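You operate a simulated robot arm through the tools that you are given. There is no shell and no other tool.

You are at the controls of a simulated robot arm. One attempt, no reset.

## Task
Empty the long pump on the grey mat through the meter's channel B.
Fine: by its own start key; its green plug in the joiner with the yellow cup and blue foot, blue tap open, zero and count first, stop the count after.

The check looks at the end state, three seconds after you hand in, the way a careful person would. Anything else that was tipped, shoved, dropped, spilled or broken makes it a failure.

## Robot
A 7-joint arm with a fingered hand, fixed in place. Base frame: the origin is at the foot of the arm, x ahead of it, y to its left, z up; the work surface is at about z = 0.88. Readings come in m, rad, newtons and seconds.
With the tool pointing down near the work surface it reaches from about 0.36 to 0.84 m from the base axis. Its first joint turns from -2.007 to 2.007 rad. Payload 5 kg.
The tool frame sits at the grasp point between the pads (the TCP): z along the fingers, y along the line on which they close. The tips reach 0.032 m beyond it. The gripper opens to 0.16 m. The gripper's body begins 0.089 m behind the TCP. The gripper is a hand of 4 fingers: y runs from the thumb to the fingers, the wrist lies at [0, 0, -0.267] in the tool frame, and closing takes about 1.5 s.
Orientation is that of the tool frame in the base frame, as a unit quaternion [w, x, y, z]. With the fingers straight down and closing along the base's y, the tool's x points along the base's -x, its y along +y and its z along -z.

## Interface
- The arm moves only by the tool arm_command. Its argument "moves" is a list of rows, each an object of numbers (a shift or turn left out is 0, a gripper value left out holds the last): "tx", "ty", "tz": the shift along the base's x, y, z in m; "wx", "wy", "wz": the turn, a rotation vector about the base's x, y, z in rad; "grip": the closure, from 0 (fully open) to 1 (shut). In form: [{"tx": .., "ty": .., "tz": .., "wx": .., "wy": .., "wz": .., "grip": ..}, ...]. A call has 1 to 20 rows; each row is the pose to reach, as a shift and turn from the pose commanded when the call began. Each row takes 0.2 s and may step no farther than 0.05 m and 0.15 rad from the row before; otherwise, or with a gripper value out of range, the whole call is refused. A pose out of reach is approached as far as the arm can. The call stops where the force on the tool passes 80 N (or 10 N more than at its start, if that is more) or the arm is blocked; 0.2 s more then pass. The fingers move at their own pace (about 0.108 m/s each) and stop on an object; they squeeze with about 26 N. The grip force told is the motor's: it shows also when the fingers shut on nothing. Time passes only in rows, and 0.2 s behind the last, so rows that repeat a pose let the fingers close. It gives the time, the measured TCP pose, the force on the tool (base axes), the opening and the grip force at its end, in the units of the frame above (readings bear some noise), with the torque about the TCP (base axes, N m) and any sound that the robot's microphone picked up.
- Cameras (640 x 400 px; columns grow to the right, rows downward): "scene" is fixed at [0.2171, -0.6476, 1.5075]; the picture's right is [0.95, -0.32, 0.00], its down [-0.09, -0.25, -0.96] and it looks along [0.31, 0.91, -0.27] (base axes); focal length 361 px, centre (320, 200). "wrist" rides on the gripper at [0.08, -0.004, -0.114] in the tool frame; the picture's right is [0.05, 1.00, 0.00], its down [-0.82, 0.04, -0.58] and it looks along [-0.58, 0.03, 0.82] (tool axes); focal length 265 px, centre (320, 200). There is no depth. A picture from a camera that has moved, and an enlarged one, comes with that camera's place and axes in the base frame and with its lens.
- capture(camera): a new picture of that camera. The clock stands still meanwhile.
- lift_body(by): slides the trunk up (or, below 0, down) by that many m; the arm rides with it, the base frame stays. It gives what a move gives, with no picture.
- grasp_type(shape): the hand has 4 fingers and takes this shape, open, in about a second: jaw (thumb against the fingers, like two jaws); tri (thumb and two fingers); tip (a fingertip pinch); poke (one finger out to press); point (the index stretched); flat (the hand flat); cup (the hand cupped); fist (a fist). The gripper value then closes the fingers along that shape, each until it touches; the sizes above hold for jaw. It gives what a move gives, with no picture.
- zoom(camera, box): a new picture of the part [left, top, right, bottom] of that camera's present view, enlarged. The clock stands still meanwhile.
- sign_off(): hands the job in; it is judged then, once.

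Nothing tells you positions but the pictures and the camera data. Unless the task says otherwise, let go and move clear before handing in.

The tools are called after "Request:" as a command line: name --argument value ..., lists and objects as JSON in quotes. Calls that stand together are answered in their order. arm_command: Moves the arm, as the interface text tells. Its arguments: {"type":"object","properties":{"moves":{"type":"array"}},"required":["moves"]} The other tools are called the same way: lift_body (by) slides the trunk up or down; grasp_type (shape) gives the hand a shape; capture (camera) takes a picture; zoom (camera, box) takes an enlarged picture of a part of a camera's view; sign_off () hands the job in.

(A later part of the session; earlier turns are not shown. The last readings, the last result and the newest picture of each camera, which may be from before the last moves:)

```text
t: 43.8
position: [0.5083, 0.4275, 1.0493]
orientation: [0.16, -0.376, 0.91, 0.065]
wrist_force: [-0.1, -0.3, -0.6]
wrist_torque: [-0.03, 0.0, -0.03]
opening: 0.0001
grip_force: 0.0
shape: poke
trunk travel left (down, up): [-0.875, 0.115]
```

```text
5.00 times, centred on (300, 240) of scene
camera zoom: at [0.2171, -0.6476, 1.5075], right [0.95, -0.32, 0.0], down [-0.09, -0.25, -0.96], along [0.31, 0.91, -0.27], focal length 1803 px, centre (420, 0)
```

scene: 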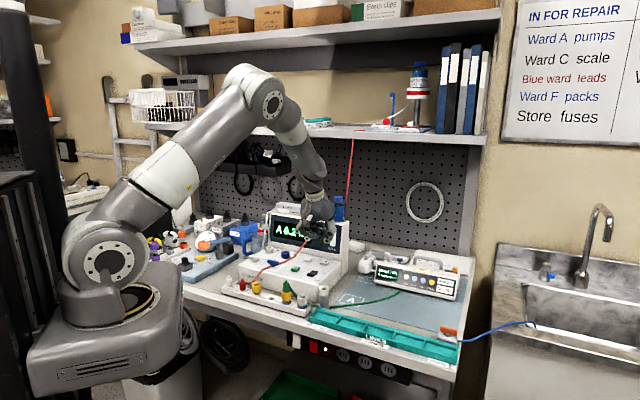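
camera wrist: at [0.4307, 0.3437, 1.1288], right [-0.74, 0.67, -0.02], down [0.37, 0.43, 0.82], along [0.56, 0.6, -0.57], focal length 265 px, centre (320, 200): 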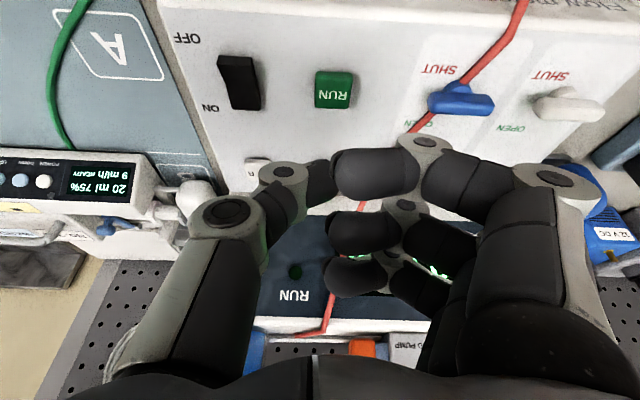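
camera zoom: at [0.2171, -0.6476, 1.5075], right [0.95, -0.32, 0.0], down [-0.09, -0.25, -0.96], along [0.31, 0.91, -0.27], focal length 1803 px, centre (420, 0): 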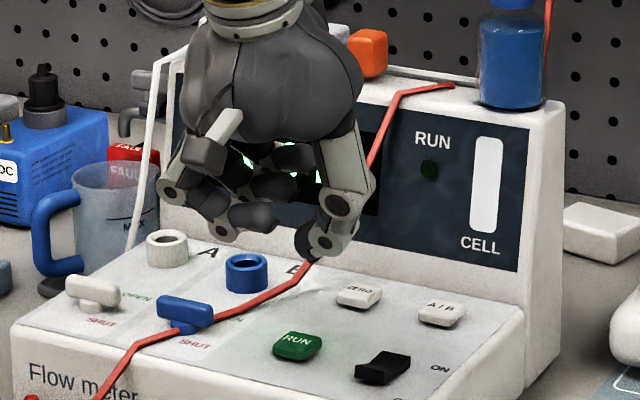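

ZERO clicked. Now I'll study the blue tap from this closer view before turning it.

Request:
zoom --camera "wrist" --box '[390, 40, 530, 140]'

Request:
zoom --camera "scene" --box '[250, 245, 310, 285]'

```text
4.00 times, centred on (460, 90) of wrist
camera zoom: at [0.4307, 0.3437, 1.1288], right [-0.74, 0.67, -0.02], down [0.37, 0.43, 0.82], along [0.56, 0.6, -0.57], focal length 1062 px, centre (-240, 640)
```

zoom: 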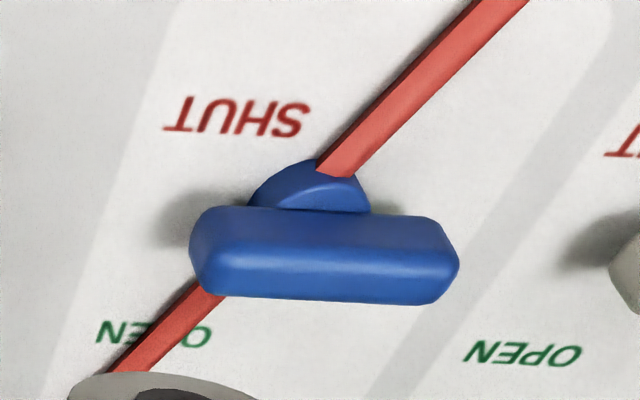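

```text
10.00 times, centred on (280, 265) of scene
camera zoom: at [0.2171, -0.6476, 1.5075], right [0.95, -0.32, 0.0], down [-0.09, -0.25, -0.96], along [0.31, 0.91, -0.27], focal length 3606 px, centre (720, -450)
```

zoom: 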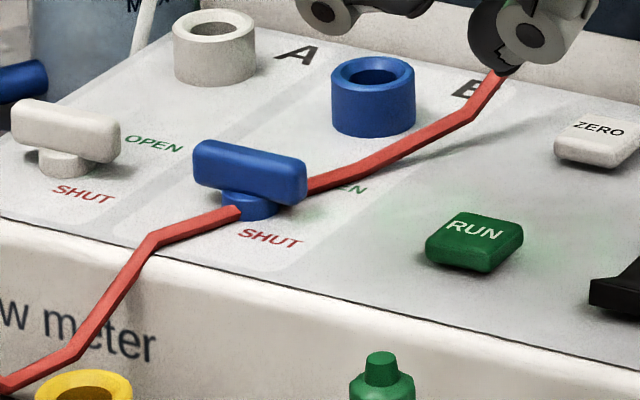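

The bar lies crosswise and the OPEN mark is behind its right half, so I expect to turn the right end toward the back. I'll set the hand upright and bring the thumb tip down just in front of the bar's right half.

Request:
arm_command --moves '[{"tx": -0.02, "ty": 0.01, "tz": 0.01, "wx": -0.09, "wy": 0.09}, {"tx": -0.045, "ty": 0.02, "tz": 0.015, "wx": -0.18, "wy": 0.18}, {"tx": -0.065, "ty": 0.033, "tz": 0.015, "wx": -0.247, "wy": 0.247}, {"tx": -0.0748, "ty": 0.0405, "tz": 0.01, "wx": -0.247, "wy": 0.247}, {"tx": -0.0748, "ty": 0.0405, "tz": 0.0, "wx": -0.247, "wy": 0.247}]'

Request:
zoom --camera "scene" --box '[240, 200, 360, 280]'

Request:
capture --camera "wrist"

```text
t: 45.0
position: [0.4347, 0.467, 1.0475]
orientation: [-0.001, -0.382, 0.924, -0.001]
wrist_force: [0.9, -0.8, -1.1]
wrist_torque: [-0.02, 0.03, -0.03]
opening: 0.0
grip_force: 0.0
shape: poke
trunk travel left (down, up): [-0.875, 0.115]
```

```text
5.00 times, centred on (300, 240) of scene
camera zoom: at [0.2171, -0.6476, 1.5075], right [0.95, -0.32, 0.0], down [-0.09, -0.25, -0.96], along [0.31, 0.91, -0.27], focal length 1803 px, centre (420, 0)
```

zoom: 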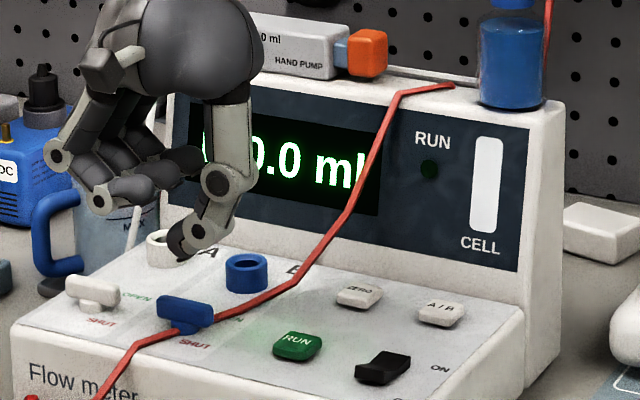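

```text
taken
camera wrist: at [0.3803, 0.4069, 1.1624], right [-0.74, 0.67, 0.0], down [0.55, 0.61, 0.58], along [0.39, 0.43, -0.82], focal length 265 px, centre (320, 200)
```

wrist: 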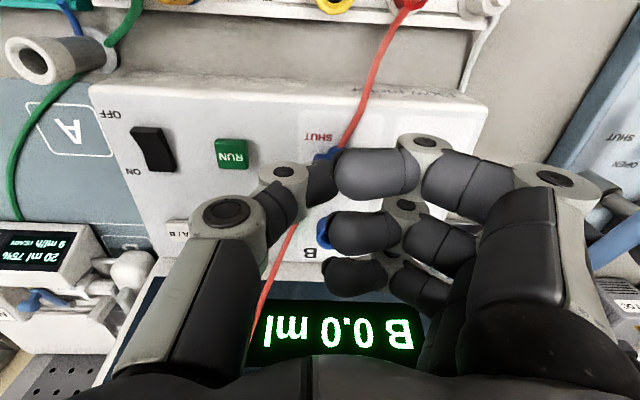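

Request:
zoom --camera "wrist" --box '[270, 110, 370, 190]'

Request:
zoom --camera "scene" --box '[250, 225, 310, 275]'

```text
5.00 times, centred on (320, 150) of wrist
camera zoom: at [0.3803, 0.4069, 1.1624], right [-0.74, 0.67, 0.0], down [0.55, 0.61, 0.58], along [0.39, 0.43, -0.82], focal length 1327 px, centre (320, 450)
```

zoom: 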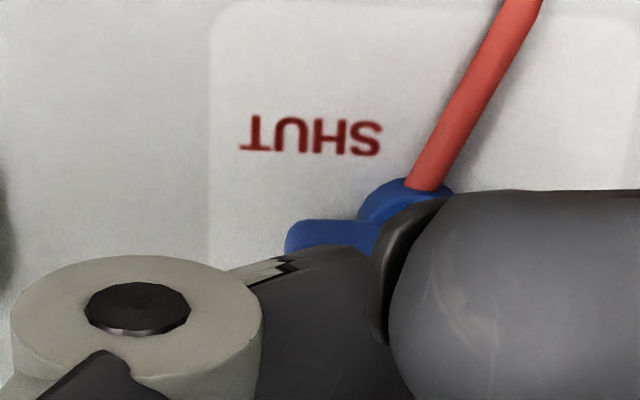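

```text
8.00 times, centred on (280, 250) of scene
camera zoom: at [0.2171, -0.6476, 1.5075], right [0.95, -0.32, 0.0], down [-0.09, -0.25, -0.96], along [0.31, 0.91, -0.27], focal length 2884 px, centre (640, -200)
```

zoom: 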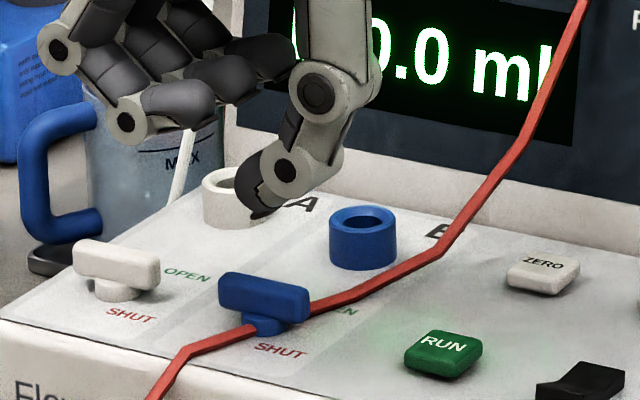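

The display confirms "B 0.0 ml". I'll shift the thumb 4 mm further to the front and lower it beside the bar.

Request:
arm_command --moves '[{"tx": -0.003, "ty": -0.003, "tz": -0.01}, {"tx": -0.003, "ty": -0.003, "tz": -0.03}, {"tx": -0.003, "ty": -0.003, "tz": -0.045}, {"tx": -0.003, "ty": -0.003, "tz": -0.052}, {"tx": -0.003, "ty": -0.003, "tz": -0.052}]'

Request:
zoom --camera "wrist" --box '[270, 110, 370, 190]'

Request:
zoom --camera "scene" --box '[250, 225, 310, 275]'

```text
t: 46.2
position: [0.4295, 0.4625, 0.9967]
orientation: [0.0, -0.383, 0.924, -0.001]
wrist_force: [0.5, 0.4, -0.4]
wrist_torque: [-0.01, -0.01, -0.04]
opening: 0.0
grip_force: 0.0
shape: poke
trunk travel left (down, up): [-0.875, 0.115]
```

```text
5.00 times, centred on (320, 150) of wrist
camera zoom: at [0.3761, 0.4031, 1.1102], right [-0.74, 0.67, 0.0], down [0.55, 0.61, 0.58], along [0.39, 0.43, -0.82], focal length 1327 px, centre (320, 450)
```

zoom: 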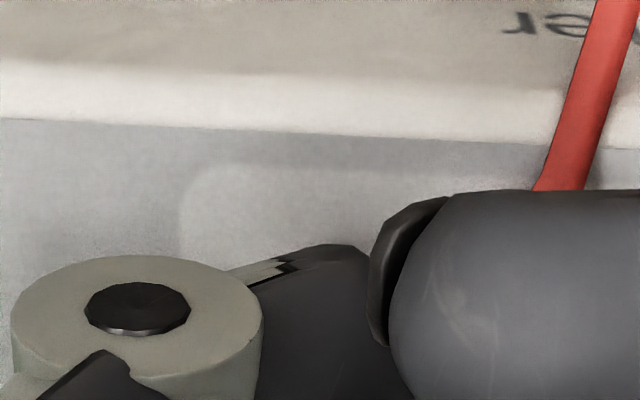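

```text
8.00 times, centred on (280, 250) of scene
camera zoom: at [0.2171, -0.6476, 1.5075], right [0.95, -0.32, 0.0], down [-0.09, -0.25, -0.96], along [0.31, 0.91, -0.27], focal length 2884 px, centre (640, -200)
```

zoom: 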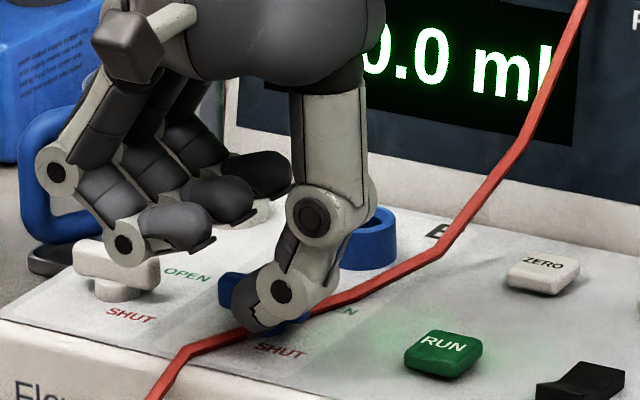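

Request:
arm_command --moves '[{"tx": 0.0057, "ty": -0.0057, "tz": -0.002}, {"tx": 0.0088, "ty": -0.0025, "tz": -0.002}, {"tx": 0.0117, "ty": 0.0004, "tz": -0.002}]'

Request:
zoom --camera "scene" --box '[250, 225, 310, 275]'

```text
t: 47.0
position: [0.4435, 0.4645, 0.9935]
orientation: [0.001, -0.382, 0.924, -0.001]
wrist_force: [0.0, -0.7, 0.0]
wrist_torque: [-0.01, 0.03, 0.01]
opening: 0.0
grip_force: 0.1
shape: poke
trunk travel left (down, up): [-0.875, 0.115]
```

```text
8.00 times, centred on (280, 250) of scene
camera zoom: at [0.2171, -0.6476, 1.5075], right [0.95, -0.32, 0.0], down [-0.09, -0.25, -0.96], along [0.31, 0.91, -0.27], focal length 2884 px, centre (640, -200)
```

zoom: 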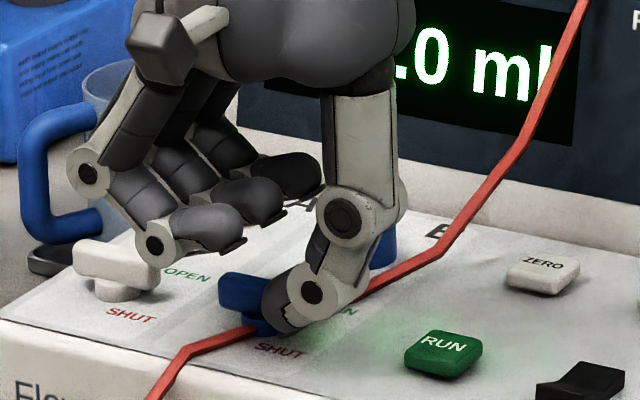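

Request:
arm_command --moves '[{"tx": 0.0028, "ty": 0.0018}, {"tx": 0.0056, "ty": 0.0028}, {"tx": 0.0085, "ty": 0.0035}]'

Request:
zoom --camera "scene" --box '[250, 225, 310, 275]'

```text
t: 47.8
position: [0.451, 0.4664, 0.9946]
orientation: [0.0, -0.383, 0.924, -0.001]
wrist_force: [-0.8, -0.3, 0.5]
wrist_torque: [-0.03, 0.0, 0.0]
opening: 0.0
grip_force: 0.0
shape: poke
trunk travel left (down, up): [-0.875, 0.115]
```

```text
8.00 times, centred on (280, 250) of scene
camera zoom: at [0.2171, -0.6476, 1.5075], right [0.95, -0.32, 0.0], down [-0.09, -0.25, -0.96], along [0.31, 0.91, -0.27], focal length 2884 px, centre (640, -200)
```

zoom: 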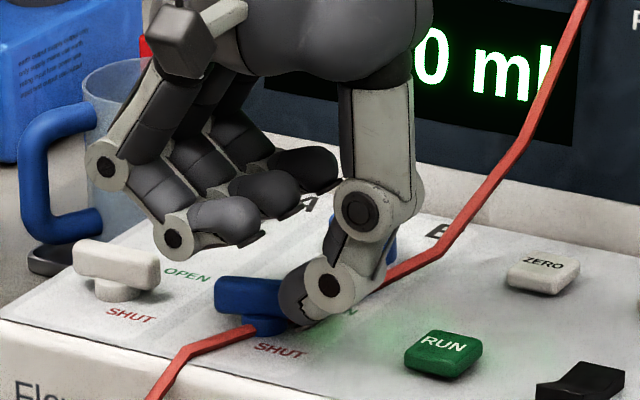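

Request:
zoom --camera "wrist" --box '[250, 100, 450, 220]'

Request:
zoom --camera "scene" --box '[270, 250, 300, 275]'

```text
3.20 times, centred on (350, 160) of wrist
camera zoom: at [0.3972, 0.4067, 1.1083], right [-0.74, 0.67, 0.0], down [0.55, 0.61, 0.58], along [0.39, 0.43, -0.82], focal length 849 px, centre (224, 328)
```

zoom: 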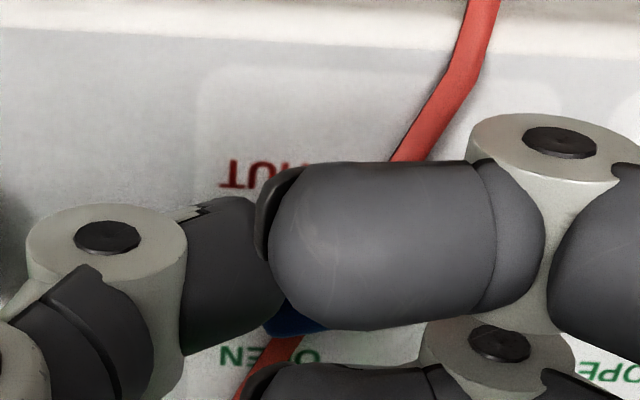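

```text
16.00 times, centred on (285, 262) of scene
camera zoom: at [0.2171, -0.6476, 1.5075], right [0.95, -0.32, 0.0], down [-0.09, -0.25, -0.96], along [0.31, 0.91, -0.27], focal length 5769 px, centre (880, -800)
```

zoom: 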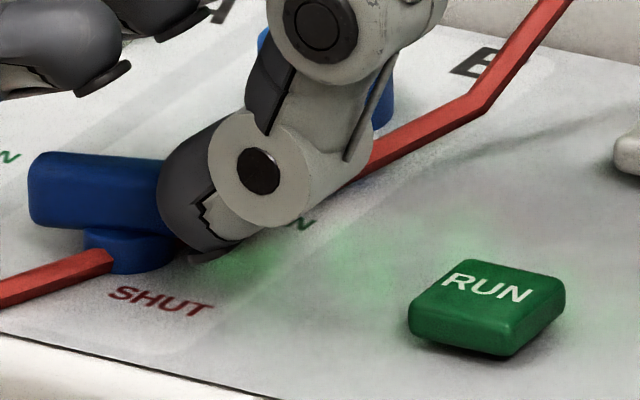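

The bar's right end has started swinging back with almost no force. I'll continue the arc.

Request:
arm_command --moves '[{"tx": 0.003, "ty": 0.001}, {"tx": 0.0057, "ty": 0.0021}, {"tx": 0.0076, "ty": 0.004}, {"tx": 0.0095, "ty": 0.006}]'

Request:
zoom --camera "scene" --box '[265, 245, 305, 275]'

Request:
zoom --camera "wrist" --box '[250, 100, 450, 220]'

```text
t: 48.8
position: [0.4596, 0.4723, 0.995]
orientation: [-0.001, -0.383, 0.924, 0.0]
wrist_force: [0.2, 0.1, -0.1]
wrist_torque: [-0.01, 0.02, 0.01]
opening: 0.0002
grip_force: 0.0
shape: poke
trunk travel left (down, up): [-0.875, 0.115]
```

```text
13.33 times, centred on (285, 260) of scene
camera zoom: at [0.2171, -0.6476, 1.5075], right [0.95, -0.32, 0.0], down [-0.09, -0.25, -0.96], along [0.31, 0.91, -0.27], focal length 4807 px, centre (787, -600)
```

zoom: 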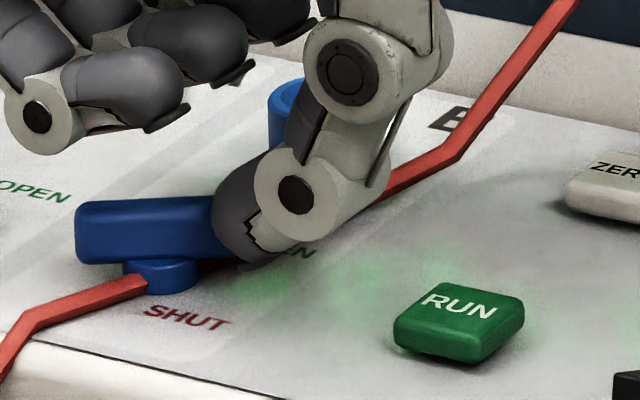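

```text
3.20 times, centred on (350, 160) of wrist
camera zoom: at [0.4055, 0.4123, 1.1085], right [-0.74, 0.67, 0.0], down [0.55, 0.61, 0.58], along [0.39, 0.43, -0.82], focal length 849 px, centre (224, 328)
```

zoom: 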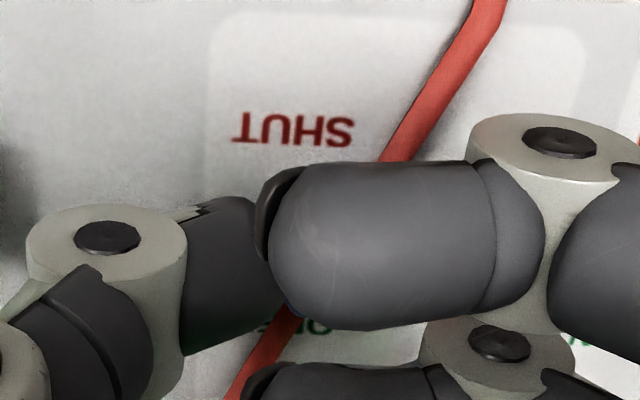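

Request:
arm_command --moves '[{"tx": 0.0018, "ty": 0.0032}, {"tx": 0.0028, "ty": 0.0064}, {"tx": 0.0035, "ty": 0.009}, {"tx": 0.0038, "ty": 0.0115}]'

Request:
zoom --camera "scene" --box '[265, 245, 305, 275]'

```text
t: 49.8
position: [0.4645, 0.4827, 0.9943]
orientation: [0.0, -0.382, 0.924, 0.0]
wrist_force: [-0.9, -7.0, 1.5]
wrist_torque: [-0.18, 0.01, 0.06]
opening: 0.0001
grip_force: 0.1
shape: poke
trunk travel left (down, up): [-0.875, 0.115]
```

```text
13.33 times, centred on (285, 260) of scene
camera zoom: at [0.2171, -0.6476, 1.5075], right [0.95, -0.32, 0.0], down [-0.09, -0.25, -0.96], along [0.31, 0.91, -0.27], focal length 4807 px, centre (787, -600)
```

zoom: 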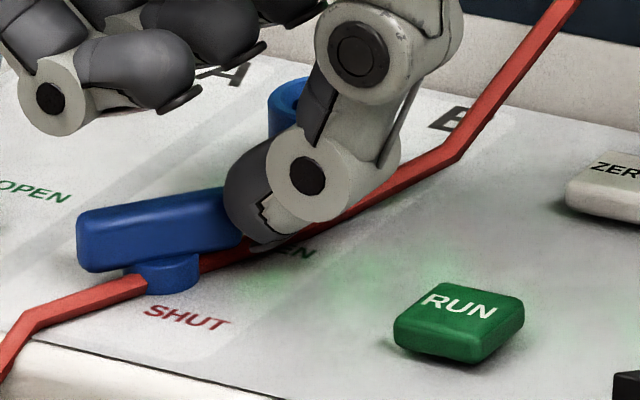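

The bar is about halfway, near 50°, but the thumb has slid onto its end. I'll back off, shift closer to the pivot and push the bar's side again.

Request:
arm_command --moves '[{"tx": 0.0004, "ty": -0.008}, {"tx": -0.006, "ty": -0.0135}, {"tx": -0.0111, "ty": -0.0176}, {"tx": -0.0104, "ty": -0.0141}, {"tx": -0.0078, "ty": -0.0099}]'

Request:
zoom --camera "scene" --box '[265, 245, 305, 275]'

```text
t: 51.0
position: [0.4579, 0.4735, 0.9954]
orientation: [0.0, -0.383, 0.924, -0.002]
wrist_force: [-0.3, 0.2, -0.1]
wrist_torque: [-0.02, 0.03, -0.03]
opening: 0.0
grip_force: 0.0
shape: poke
trunk travel left (down, up): [-0.875, 0.115]
```

```text
13.33 times, centred on (285, 260) of scene
camera zoom: at [0.2171, -0.6476, 1.5075], right [0.95, -0.32, 0.0], down [-0.09, -0.25, -0.96], along [0.31, 0.91, -0.27], focal length 4807 px, centre (787, -600)
```

zoom: 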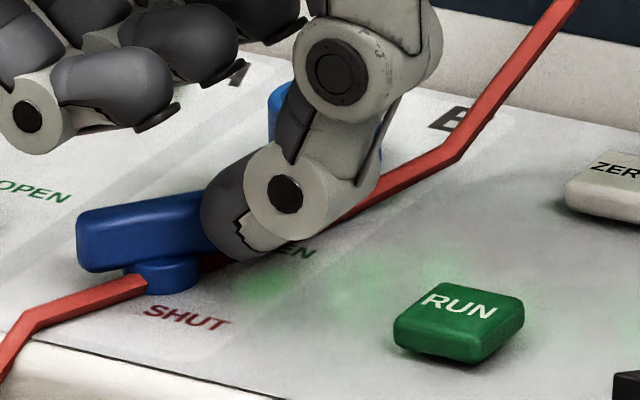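

Request:
arm_command --moves '[{"tx": 0.001, "ty": 0.003}, {"tx": 0.0016, "ty": 0.006}, {"tx": 0.002, "ty": 0.0085}]'

Request:
zoom --camera "scene" --box '[265, 245, 305, 275]'

Request:
zoom --camera "wrist" --box '[250, 100, 450, 220]'

```text
t: 51.8
position: [0.4581, 0.4808, 0.9945]
orientation: [-0.001, -0.381, 0.924, -0.002]
wrist_force: [-1.2, -8.5, 0.7]
wrist_torque: [-0.21, 0.04, 0.0]
opening: 0.0
grip_force: 0.1
shape: poke
trunk travel left (down, up): [-0.875, 0.115]
```

```text
13.33 times, centred on (285, 260) of scene
camera zoom: at [0.2171, -0.6476, 1.5075], right [0.95, -0.32, 0.0], down [-0.09, -0.25, -0.96], along [0.31, 0.91, -0.27], focal length 4807 px, centre (787, -600)
```

zoom: 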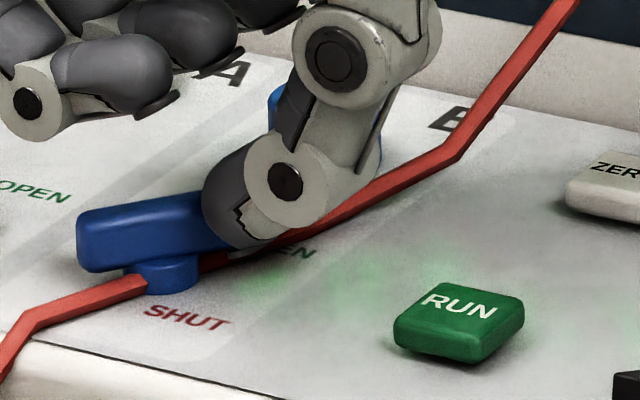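

```text
3.20 times, centred on (350, 160) of wrist
camera zoom: at [0.4046, 0.4209, 1.1088], right [-0.74, 0.67, 0.0], down [0.55, 0.61, 0.58], along [0.39, 0.43, -0.82], focal length 849 px, centre (224, 328)
```

zoom: 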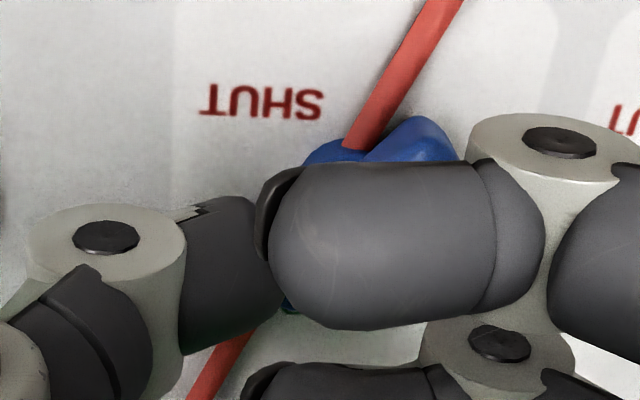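

The bar stopped at about 48° with 8 N. I'll back off and lift the hand clear to see exactly where the bar points relative to OPEN.

Request:
arm_command --moves '[{"tx": 0.0, "ty": -0.006}, {"tx": 0.0, "ty": -0.012, "tz": 0.0}, {"tx": 0.0, "ty": -0.015, "tz": 0.02}, {"tx": 0.02, "ty": -0.04, "tz": 0.05}, {"tx": 0.045, "ty": -0.07, "tz": 0.07}, {"tx": 0.045, "ty": -0.07, "tz": 0.07}]'

Request:
zoom --camera "scene" --box '[255, 240, 315, 280]'

Request:
capture --camera "wrist"

```text
t: 53.2
position: [0.5032, 0.4122, 1.0672]
orientation: [0.0, -0.382, 0.924, -0.001]
wrist_force: [-0.2, 0.8, -0.2]
wrist_torque: [0.04, 0.01, 0.02]
opening: 0.0
grip_force: 0.0
shape: poke
trunk travel left (down, up): [-0.875, 0.115]
```

```text
10.00 times, centred on (285, 260) of scene
camera zoom: at [0.2171, -0.6476, 1.5075], right [0.95, -0.32, 0.0], down [-0.09, -0.25, -0.96], along [0.31, 0.91, -0.27], focal length 3606 px, centre (670, -400)
```

zoom: 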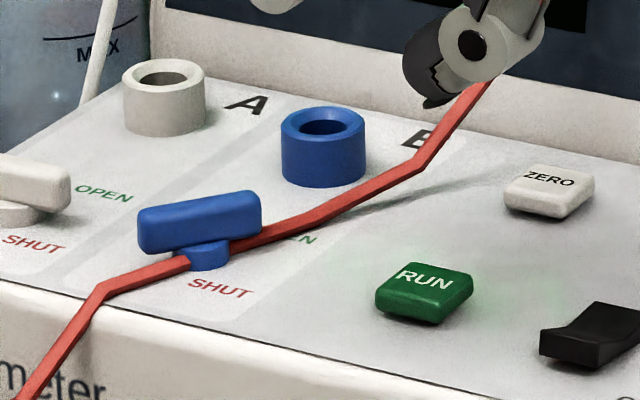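

```text
taken
camera wrist: at [0.4494, 0.3525, 1.1807], right [-0.74, 0.67, 0.0], down [0.55, 0.61, 0.58], along [0.39, 0.43, -0.82], focal length 265 px, centre (320, 200)
```

wrist: 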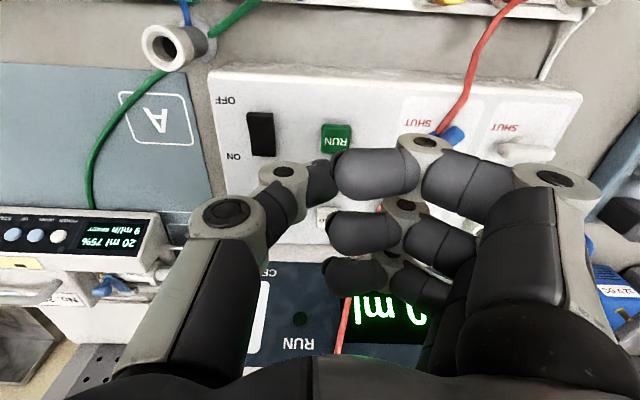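

Request:
arm_command --moves '[{"tx": 0.01, "ty": -0.01, "tz": 0.03}, {"tx": 0.01, "ty": -0.01, "tz": 0.07}, {"tx": 0.01, "ty": -0.01, "tz": 0.09}, {"tx": 0.01, "ty": -0.01, "tz": 0.09}]'

Request:
capture --camera "wrist"

Request:
zoom --camera "wrist" --box '[370, 60, 510, 160]'

```text
t: 54.2
position: [0.5128, 0.4019, 1.156]
orientation: [0.0, -0.383, 0.924, -0.001]
wrist_force: [-0.6, 0.4, 0.7]
wrist_torque: [0.01, 0.0, 0.0]
opening: 0.0
grip_force: 0.1
shape: poke
trunk travel left (down, up): [-0.875, 0.115]
```

```text
taken
camera wrist: at [0.4584, 0.342, 1.2699], right [-0.74, 0.67, 0.0], down [0.55, 0.61, 0.58], along [0.39, 0.43, -0.82], focal length 265 px, centre (320, 200)
```

wrist: 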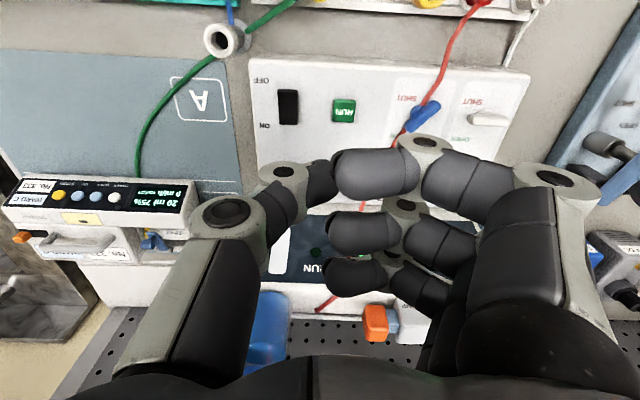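

```text
4.00 times, centred on (440, 110) of wrist
camera zoom: at [0.4584, 0.342, 1.2699], right [-0.74, 0.67, 0.0], down [0.55, 0.61, 0.58], along [0.39, 0.43, -0.82], focal length 1062 px, centre (-160, 560)
```

zoom: 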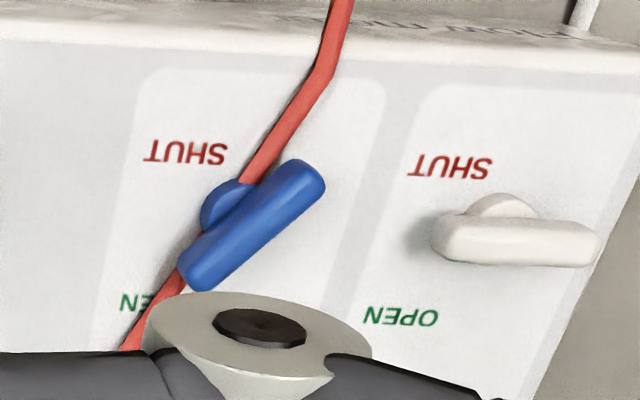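

The bar has hit its end stop and now points at OPEN, and it stayed there. Next I'll bring the thumb down over RUN to start the count.

Request:
arm_command --moves '[{"tx": -0.003, "ty": 0.01, "tz": -0.04}, {"tx": -0.008, "ty": 0.023, "tz": -0.08}, {"tx": -0.008, "ty": 0.023, "tz": -0.115}, {"tx": -0.008, "ty": 0.023, "tz": -0.14}, {"tx": -0.008, "ty": 0.023, "tz": -0.145}, {"tx": -0.008, "ty": 0.023, "tz": -0.145}]'

Request:
zoom --camera "scene" --box '[255, 220, 335, 280]'

Request:
zoom --camera "wrist" --box '[220, 100, 420, 220]'

```text
t: 55.6
position: [0.5034, 0.4264, 1.0104]
orientation: [0.001, -0.383, 0.924, -0.001]
wrist_force: [0.8, 0.2, 0.7]
wrist_torque: [-0.05, -0.01, 0.01]
opening: 0.0
grip_force: 0.0
shape: poke
trunk travel left (down, up): [-0.875, 0.115]
```

```text
6.67 times, centred on (295, 250) of scene
camera zoom: at [0.2171, -0.6476, 1.5075], right [0.95, -0.32, 0.0], down [-0.09, -0.25, -0.96], along [0.31, 0.91, -0.27], focal length 2404 px, centre (487, -133)
```

zoom: 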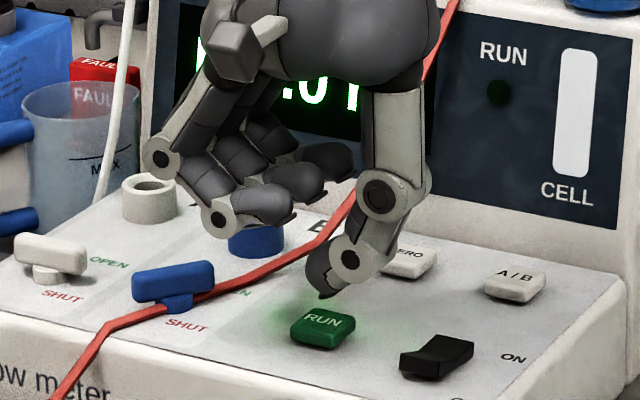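

```text
3.20 times, centred on (320, 160) of wrist
camera zoom: at [0.4502, 0.3663, 1.1243], right [-0.74, 0.67, 0.0], down [0.55, 0.61, 0.58], along [0.39, 0.43, -0.82], focal length 849 px, centre (320, 328)
```

zoom: 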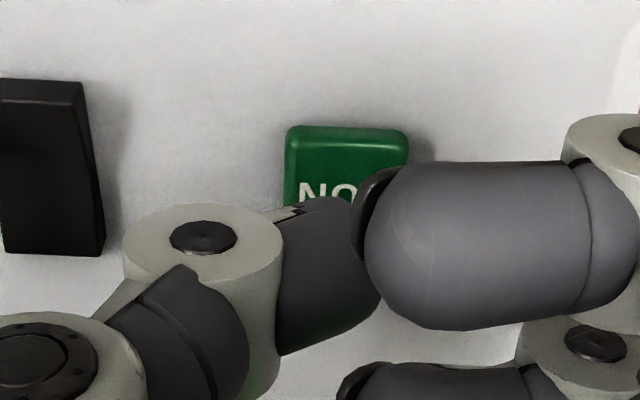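

Request:
arm_command --moves '[{"tx": -0.0028, "ty": -0.0028, "tz": -0.006}, {"tx": -0.0028, "ty": -0.0028, "tz": -0.012}, {"tx": -0.0028, "ty": -0.0028, "tz": -0.017}, {"tx": -0.0028, "ty": -0.0028, "tz": -0.02}]'

Request:
zoom --camera "scene" --box '[255, 210, 345, 280]'

```text
t: 56.6
position: [0.5017, 0.4227, 0.9895]
orientation: [0.0, -0.382, 0.924, -0.002]
wrist_force: [-1.0, -1.5, 4.8]
wrist_torque: [0.0, 0.06, 0.03]
opening: 0.0
grip_force: 0.0
shape: poke
trunk travel left (down, up): [-0.875, 0.115]
heard: click
```

```text
5.71 times, centred on (300, 245) of scene
camera zoom: at [0.2171, -0.6476, 1.5075], right [0.95, -0.32, 0.0], down [-0.09, -0.25, -0.96], along [0.31, 0.91, -0.27], focal length 2060 px, centre (434, -57)
```

zoom: 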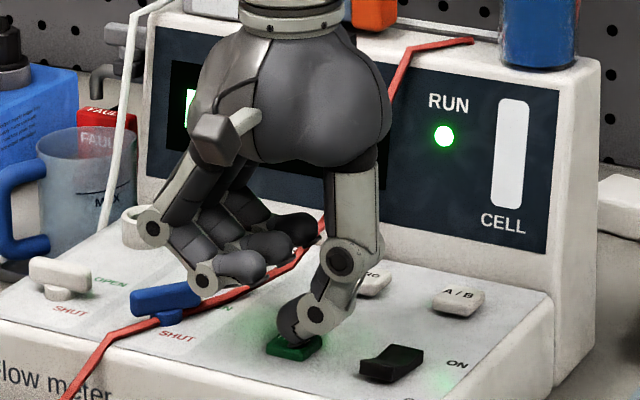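

RUN clicked and its light is on, so the count is running. Now I'll lift away and bring the hand around in front of the pump, tilting it forward so the thumb points at its front panel.

Request:
arm_command --moves '[{"tz": 0.02}, {"tx": 0.0, "ty": -0.01, "tz": 0.06}, {"tx": 0.01, "ty": -0.04, "tz": 0.1}, {"tx": 0.04, "ty": -0.075, "tz": 0.12}, {"tx": 0.07, "ty": -0.11, "tz": 0.13}, {"tx": 0.1, "ty": -0.15, "tz": 0.13}, {"tx": 0.13, "ty": -0.19, "tz": 0.13}, {"tx": 0.16, "ty": -0.225, "tz": 0.13}, {"tx": 0.19, "ty": -0.26, "tz": 0.13}, {"tx": 0.2, "ty": -0.273, "tz": 0.13}, {"tx": 0.2, "ty": -0.273, "tz": 0.13}]'

Request:
arm_command --moves '[{"wx": 0.1, "wy": -0.1}, {"wx": 0.2, "wy": -0.2}, {"wx": 0.3, "wy": -0.3}, {"wx": 0.4, "wy": -0.4}, {"wx": 0.5, "wy": -0.5}, {"wx": 0.6, "wy": -0.6}, {"wx": 0.7, "wy": -0.7}, {"wx": 0.8, "wy": -0.8}, {"wx": 0.8, "wy": -0.8}]'

Request:
capture --camera "scene"

Request:
capture --camera "wrist"

```text
refused: row 3 steps farther than a row can; nothing moved
```

```text
t: 58.6
position: [0.5015, 0.4224, 0.9899]
orientation: [0.496, -0.322, 0.78, 0.204]
wrist_force: [-0.4, -0.2, 0.6]
wrist_torque: [0.01, 0.01, 0.0]
opening: 0.0002
grip_force: 0.0
shape: poke
trunk travel left (down, up): [-0.875, 0.115]
```

```text
taken
```

scene: 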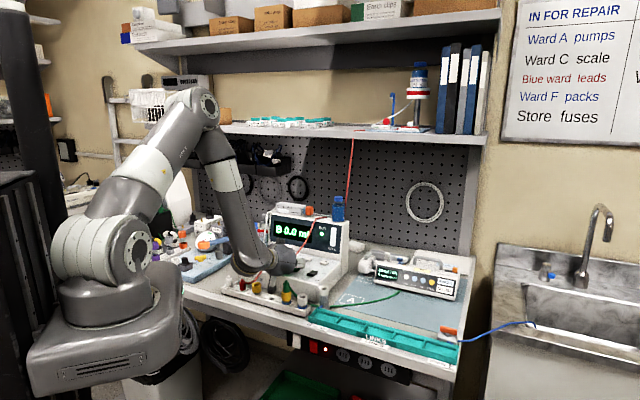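

```text
taken
camera wrist: at [0.4073, 0.3229, 0.965], right [-0.72, 0.69, -0.05], down [-0.16, -0.09, 0.98], along [0.68, 0.72, 0.18], focal length 265 px, centre (320, 200)
```

wrist: 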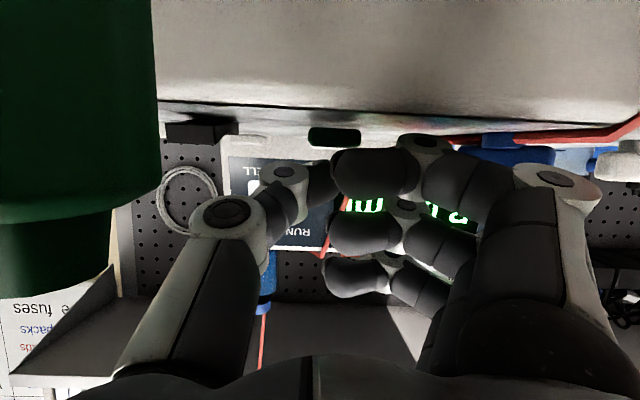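

My first call was refused for a step that was too large, and the tilt then ran in place above the meter. Forces read near zero and nothing clicked, but I'll check for contact around the plug, tap and keys before I undo it.

Request:
zoom --camera "scene" --box '[230, 210, 350, 310]'

Request:
zoom --camera "scene" --box '[260, 250, 320, 310]'

```text
4.00 times, centred on (290, 260) of scene
camera zoom: at [0.2171, -0.6476, 1.5075], right [0.95, -0.32, 0.0], down [-0.09, -0.25, -0.96], along [0.31, 0.91, -0.27], focal length 1442 px, centre (440, -40)
```

zoom: 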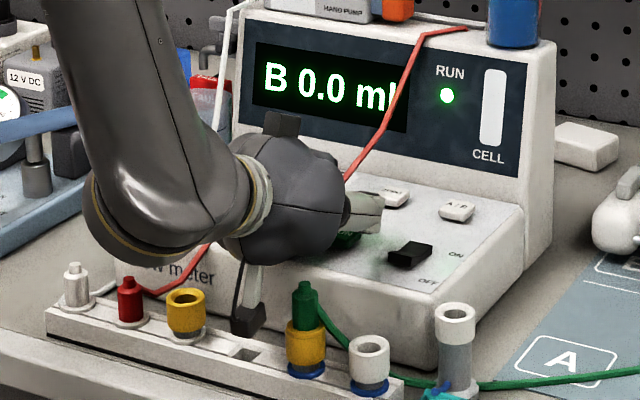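

```text
6.67 times, centred on (290, 280) of scene
camera zoom: at [0.2171, -0.6476, 1.5075], right [0.95, -0.32, 0.0], down [-0.09, -0.25, -0.96], along [0.31, 0.91, -0.27], focal length 2404 px, centre (520, -333)
```

zoom: 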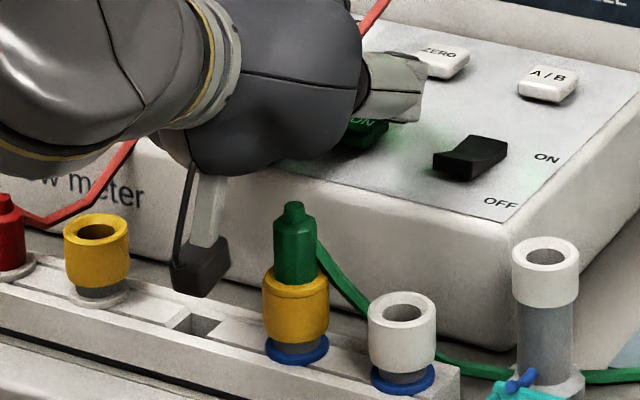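

Nothing was disturbed: the plug is seated, the display reads "B 0.0 ml" and RUN is lit. I'll go straight up from here, without rotating back, so the thumb can't press RUN a second time.

Request:
arm_command --moves '[{"tz": 0.01}, {"tz": 0.025}, {"tz": 0.045}, {"tz": 0.07}, {"tz": 0.1}, {"tz": 0.13}, {"tz": 0.15}, {"tz": 0.15}]'

Request:
capture --camera "scene"

Request:
zoom --camera "scene" --box '[230, 210, 350, 310]'

```text
t: 60.4
position: [0.5016, 0.423, 1.1398]
orientation: [0.496, -0.323, 0.78, 0.204]
wrist_force: [0.5, -0.4, 0.0]
wrist_torque: [-0.04, 0.01, 0.0]
opening: 0.0001
grip_force: 0.0
shape: poke
trunk travel left (down, up): [-0.875, 0.115]
```

```text
taken
```

scene: 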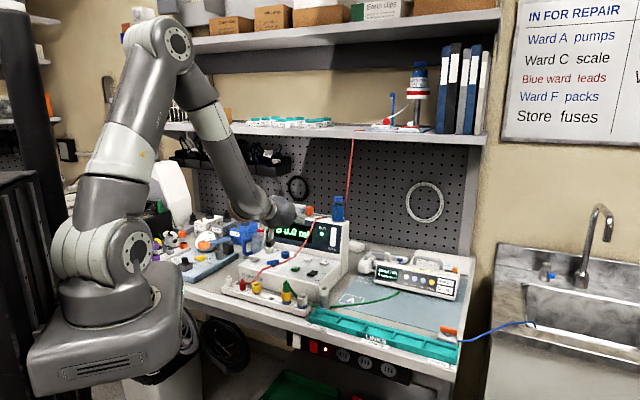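

```text
4.00 times, centred on (290, 260) of scene
camera zoom: at [0.2171, -0.6476, 1.5075], right [0.95, -0.32, 0.0], down [-0.09, -0.25, -0.96], along [0.31, 0.91, -0.27], focal length 1442 px, centre (440, -40)
```

zoom: 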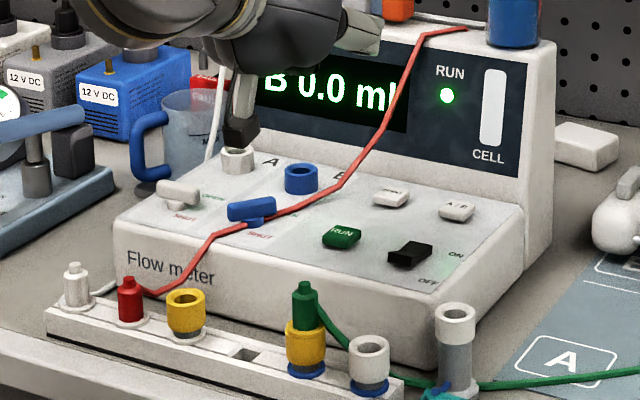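

Request:
arm_command --moves '[{"tx": 0.033, "ty": -0.033}, {"tx": 0.066, "ty": -0.066}, {"tx": 0.099, "ty": -0.099}, {"tx": 0.132, "ty": -0.132}, {"tx": 0.165, "ty": -0.165}, {"tx": 0.198, "ty": -0.198}, {"tx": 0.231, "ty": -0.231}, {"tx": 0.264, "ty": -0.264}, {"tx": 0.295, "ty": -0.295}, {"tx": 0.295, "ty": -0.295}]'

Request:
capture --camera "scene"

Request:
capture --camera "wrist"

```text
t: 62.6
position: [0.7964, 0.1268, 1.1385]
orientation: [0.495, -0.324, 0.78, 0.205]
wrist_force: [-0.1, 0.2, 0.8]
wrist_torque: [0.01, 0.02, -0.03]
opening: 0.0002
grip_force: 0.0
shape: poke
trunk travel left (down, up): [-0.875, 0.115]
```

```text
taken
```

scene: 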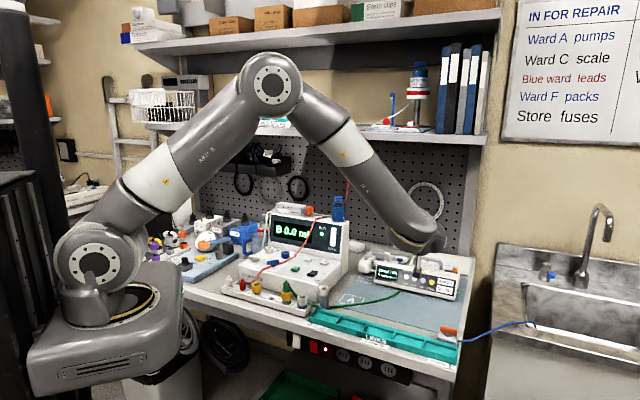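

```text
taken
camera wrist: at [0.7033, 0.0275, 1.1145], right [-0.72, 0.69, -0.05], down [-0.15, -0.09, 0.98], along [0.68, 0.72, 0.17], focal length 265 px, centre (320, 200)
```

wrist: 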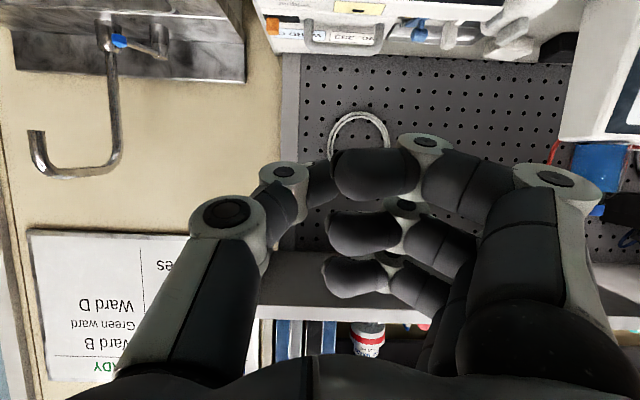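

The tilt works here too. I'll move forward and lower in front of the pump's START key, keeping a few centimetres off.

Request:
arm_command --moves '[{"tx": 0.03, "ty": 0.03}, {"tx": 0.0624, "ty": 0.0609}, {"tx": 0.0624, "ty": 0.0609, "tz": -0.04}, {"tx": 0.0624, "ty": 0.0609, "tz": -0.085}, {"tx": 0.0624, "ty": 0.0609, "tz": -0.13}, {"tx": 0.0624, "ty": 0.0609, "tz": -0.16}, {"tx": 0.0624, "ty": 0.0609, "tz": -0.16}]'

Request:
zoom --camera "scene" --box '[350, 220, 490, 320]'

Request:
capture --camera "wrist"

```text
t: 64.2
position: [0.8591, 0.1882, 0.9816]
orientation: [0.495, -0.323, 0.78, 0.205]
wrist_force: [-0.6, 0.7, 0.3]
wrist_torque: [0.01, 0.01, -0.01]
opening: 0.0002
grip_force: 0.1
shape: poke
trunk travel left (down, up): [-0.875, 0.115]
```

```text
4.00 times, centred on (420, 270) of scene
camera zoom: at [0.2171, -0.6476, 1.5075], right [0.95, -0.32, 0.0], down [-0.09, -0.25, -0.96], along [0.31, 0.91, -0.27], focal length 1442 px, centre (-80, -80)
```

zoom: 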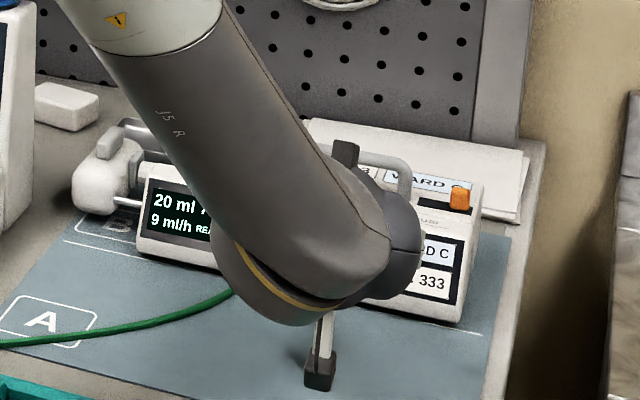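

```text
taken
camera wrist: at [0.7657, 0.0885, 0.9565], right [-0.72, 0.69, -0.05], down [-0.16, -0.09, 0.98], along [0.68, 0.72, 0.17], focal length 265 px, centre (320, 200)
```

wrist: 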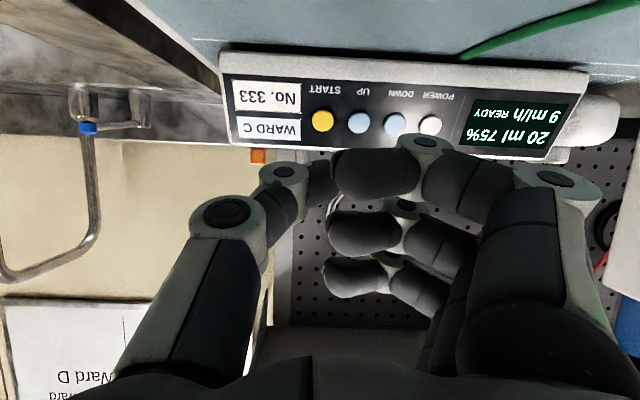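

Request:
arm_command --moves '[{"tx": 0.0035, "ty": -0.0035, "tz": -0.015}, {"tx": 0.0035, "ty": -0.0035, "tz": -0.0346}, {"tx": 0.0141, "ty": 0.0071, "tz": -0.0346}, {"tx": 0.0212, "ty": 0.0142, "tz": -0.0346}, {"tx": 0.0212, "ty": 0.0142, "tz": -0.0346}]'

Request:
capture --camera "wrist"

Request:
zoom --camera "wrist" --box '[220, 90, 420, 210]'

Request:
zoom --camera "scene" --box '[370, 230, 470, 320]'

```text
t: 65.4
position: [0.8805, 0.2029, 0.9452]
orientation: [0.495, -0.322, 0.78, 0.204]
wrist_force: [-0.7, 0.4, 0.5]
wrist_torque: [0.0, -0.02, -0.03]
opening: 0.0002
grip_force: 0.1
shape: poke
trunk travel left (down, up): [-0.875, 0.115]
```

```text
taken
camera wrist: at [0.7872, 0.1032, 0.9204], right [-0.72, 0.69, -0.05], down [-0.15, -0.09, 0.98], along [0.68, 0.72, 0.17], focal length 265 px, centre (320, 200)
```

wrist: 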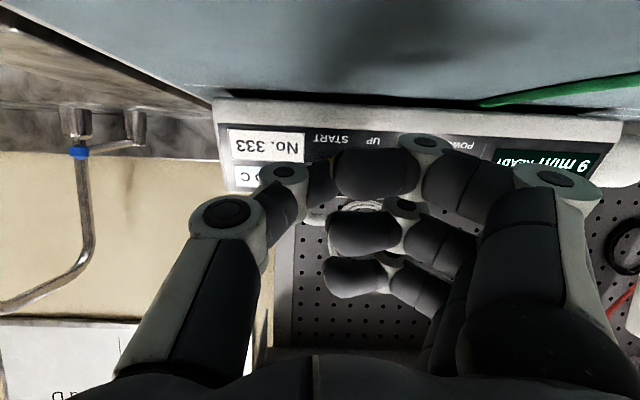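

```text
3.20 times, centred on (320, 150) of wrist
camera zoom: at [0.7872, 0.1032, 0.9204], right [-0.72, 0.69, -0.05], down [-0.15, -0.09, 0.98], along [0.68, 0.72, 0.17], focal length 849 px, centre (320, 360)
```

zoom: 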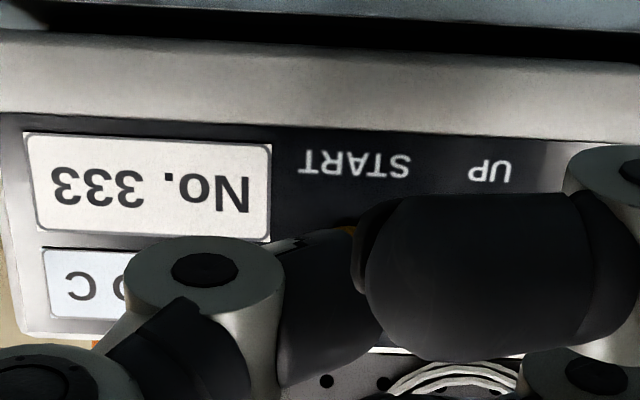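

```text
4.44 times, centred on (420, 275) of scene
camera zoom: at [0.2171, -0.6476, 1.5075], right [0.95, -0.32, 0.0], down [-0.09, -0.25, -0.96], along [0.31, 0.91, -0.27], focal length 1602 px, centre (-124, -133)
```

zoom: 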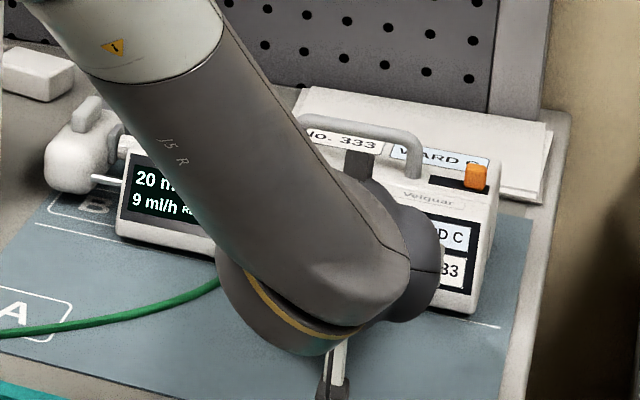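

START's caption sits right in line with the thumb tip, about 1.5 cm ahead. I'll press forward in small steps.

Request:
arm_command --moves '[{"tx": 0.0035, "ty": 0.0035}, {"tx": 0.0071, "ty": 0.0071}, {"tx": 0.0092, "ty": 0.0092}, {"tx": 0.0106, "ty": 0.0106}]'

Request:
zoom --camera "scene" --box '[350, 230, 470, 320]'

Request:
zoom --camera "wrist" --box '[220, 90, 620, 210]'

```text
t: 66.4
position: [0.8917, 0.2148, 0.9462]
orientation: [0.495, -0.322, 0.781, 0.203]
wrist_force: [0.3, -0.8, -0.7]
wrist_torque: [-0.01, 0.04, -0.01]
opening: 0.0
grip_force: 0.1
shape: poke
trunk travel left (down, up): [-0.875, 0.115]
```

```text
4.44 times, centred on (410, 275) of scene
camera zoom: at [0.2171, -0.6476, 1.5075], right [0.95, -0.32, 0.0], down [-0.09, -0.25, -0.96], along [0.31, 0.91, -0.27], focal length 1602 px, centre (-80, -133)
```

zoom: 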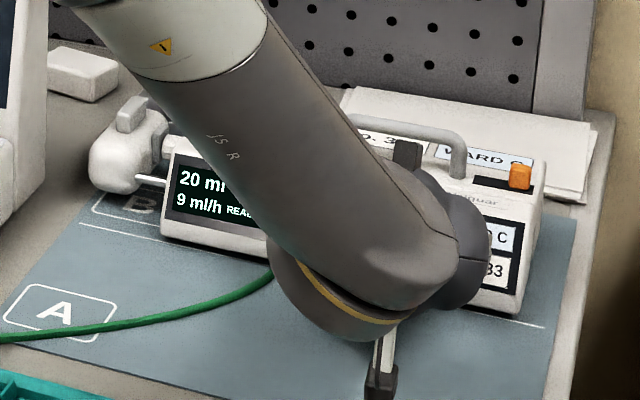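

```text
1.60 times, centred on (420, 150) of wrist
camera zoom: at [0.7979, 0.1138, 0.9211], right [-0.72, 0.69, -0.05], down [-0.15, -0.09, 0.98], along [0.68, 0.72, 0.17], focal length 425 px, centre (160, 280)
```

zoom: 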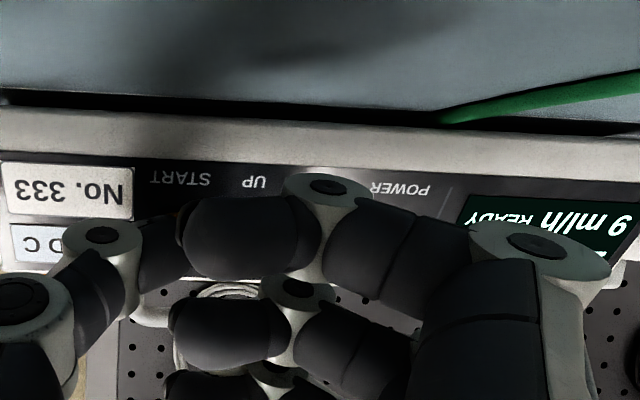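

Request:
arm_command --moves '[{"tx": 0.0014, "ty": 0.0014}, {"tx": 0.0028, "ty": 0.0028}, {"tx": 0.0042, "ty": 0.0042}]'

```text
t: 67.2
position: [0.8959, 0.2165, 0.9459]
orientation: [0.495, -0.322, 0.781, 0.204]
wrist_force: [-0.6, -0.9, 0.9]
wrist_torque: [-0.04, 0.05, 0.0]
opening: 0.0
grip_force: 0.0
shape: poke
trunk travel left (down, up): [-0.875, 0.115]
heard: click
```

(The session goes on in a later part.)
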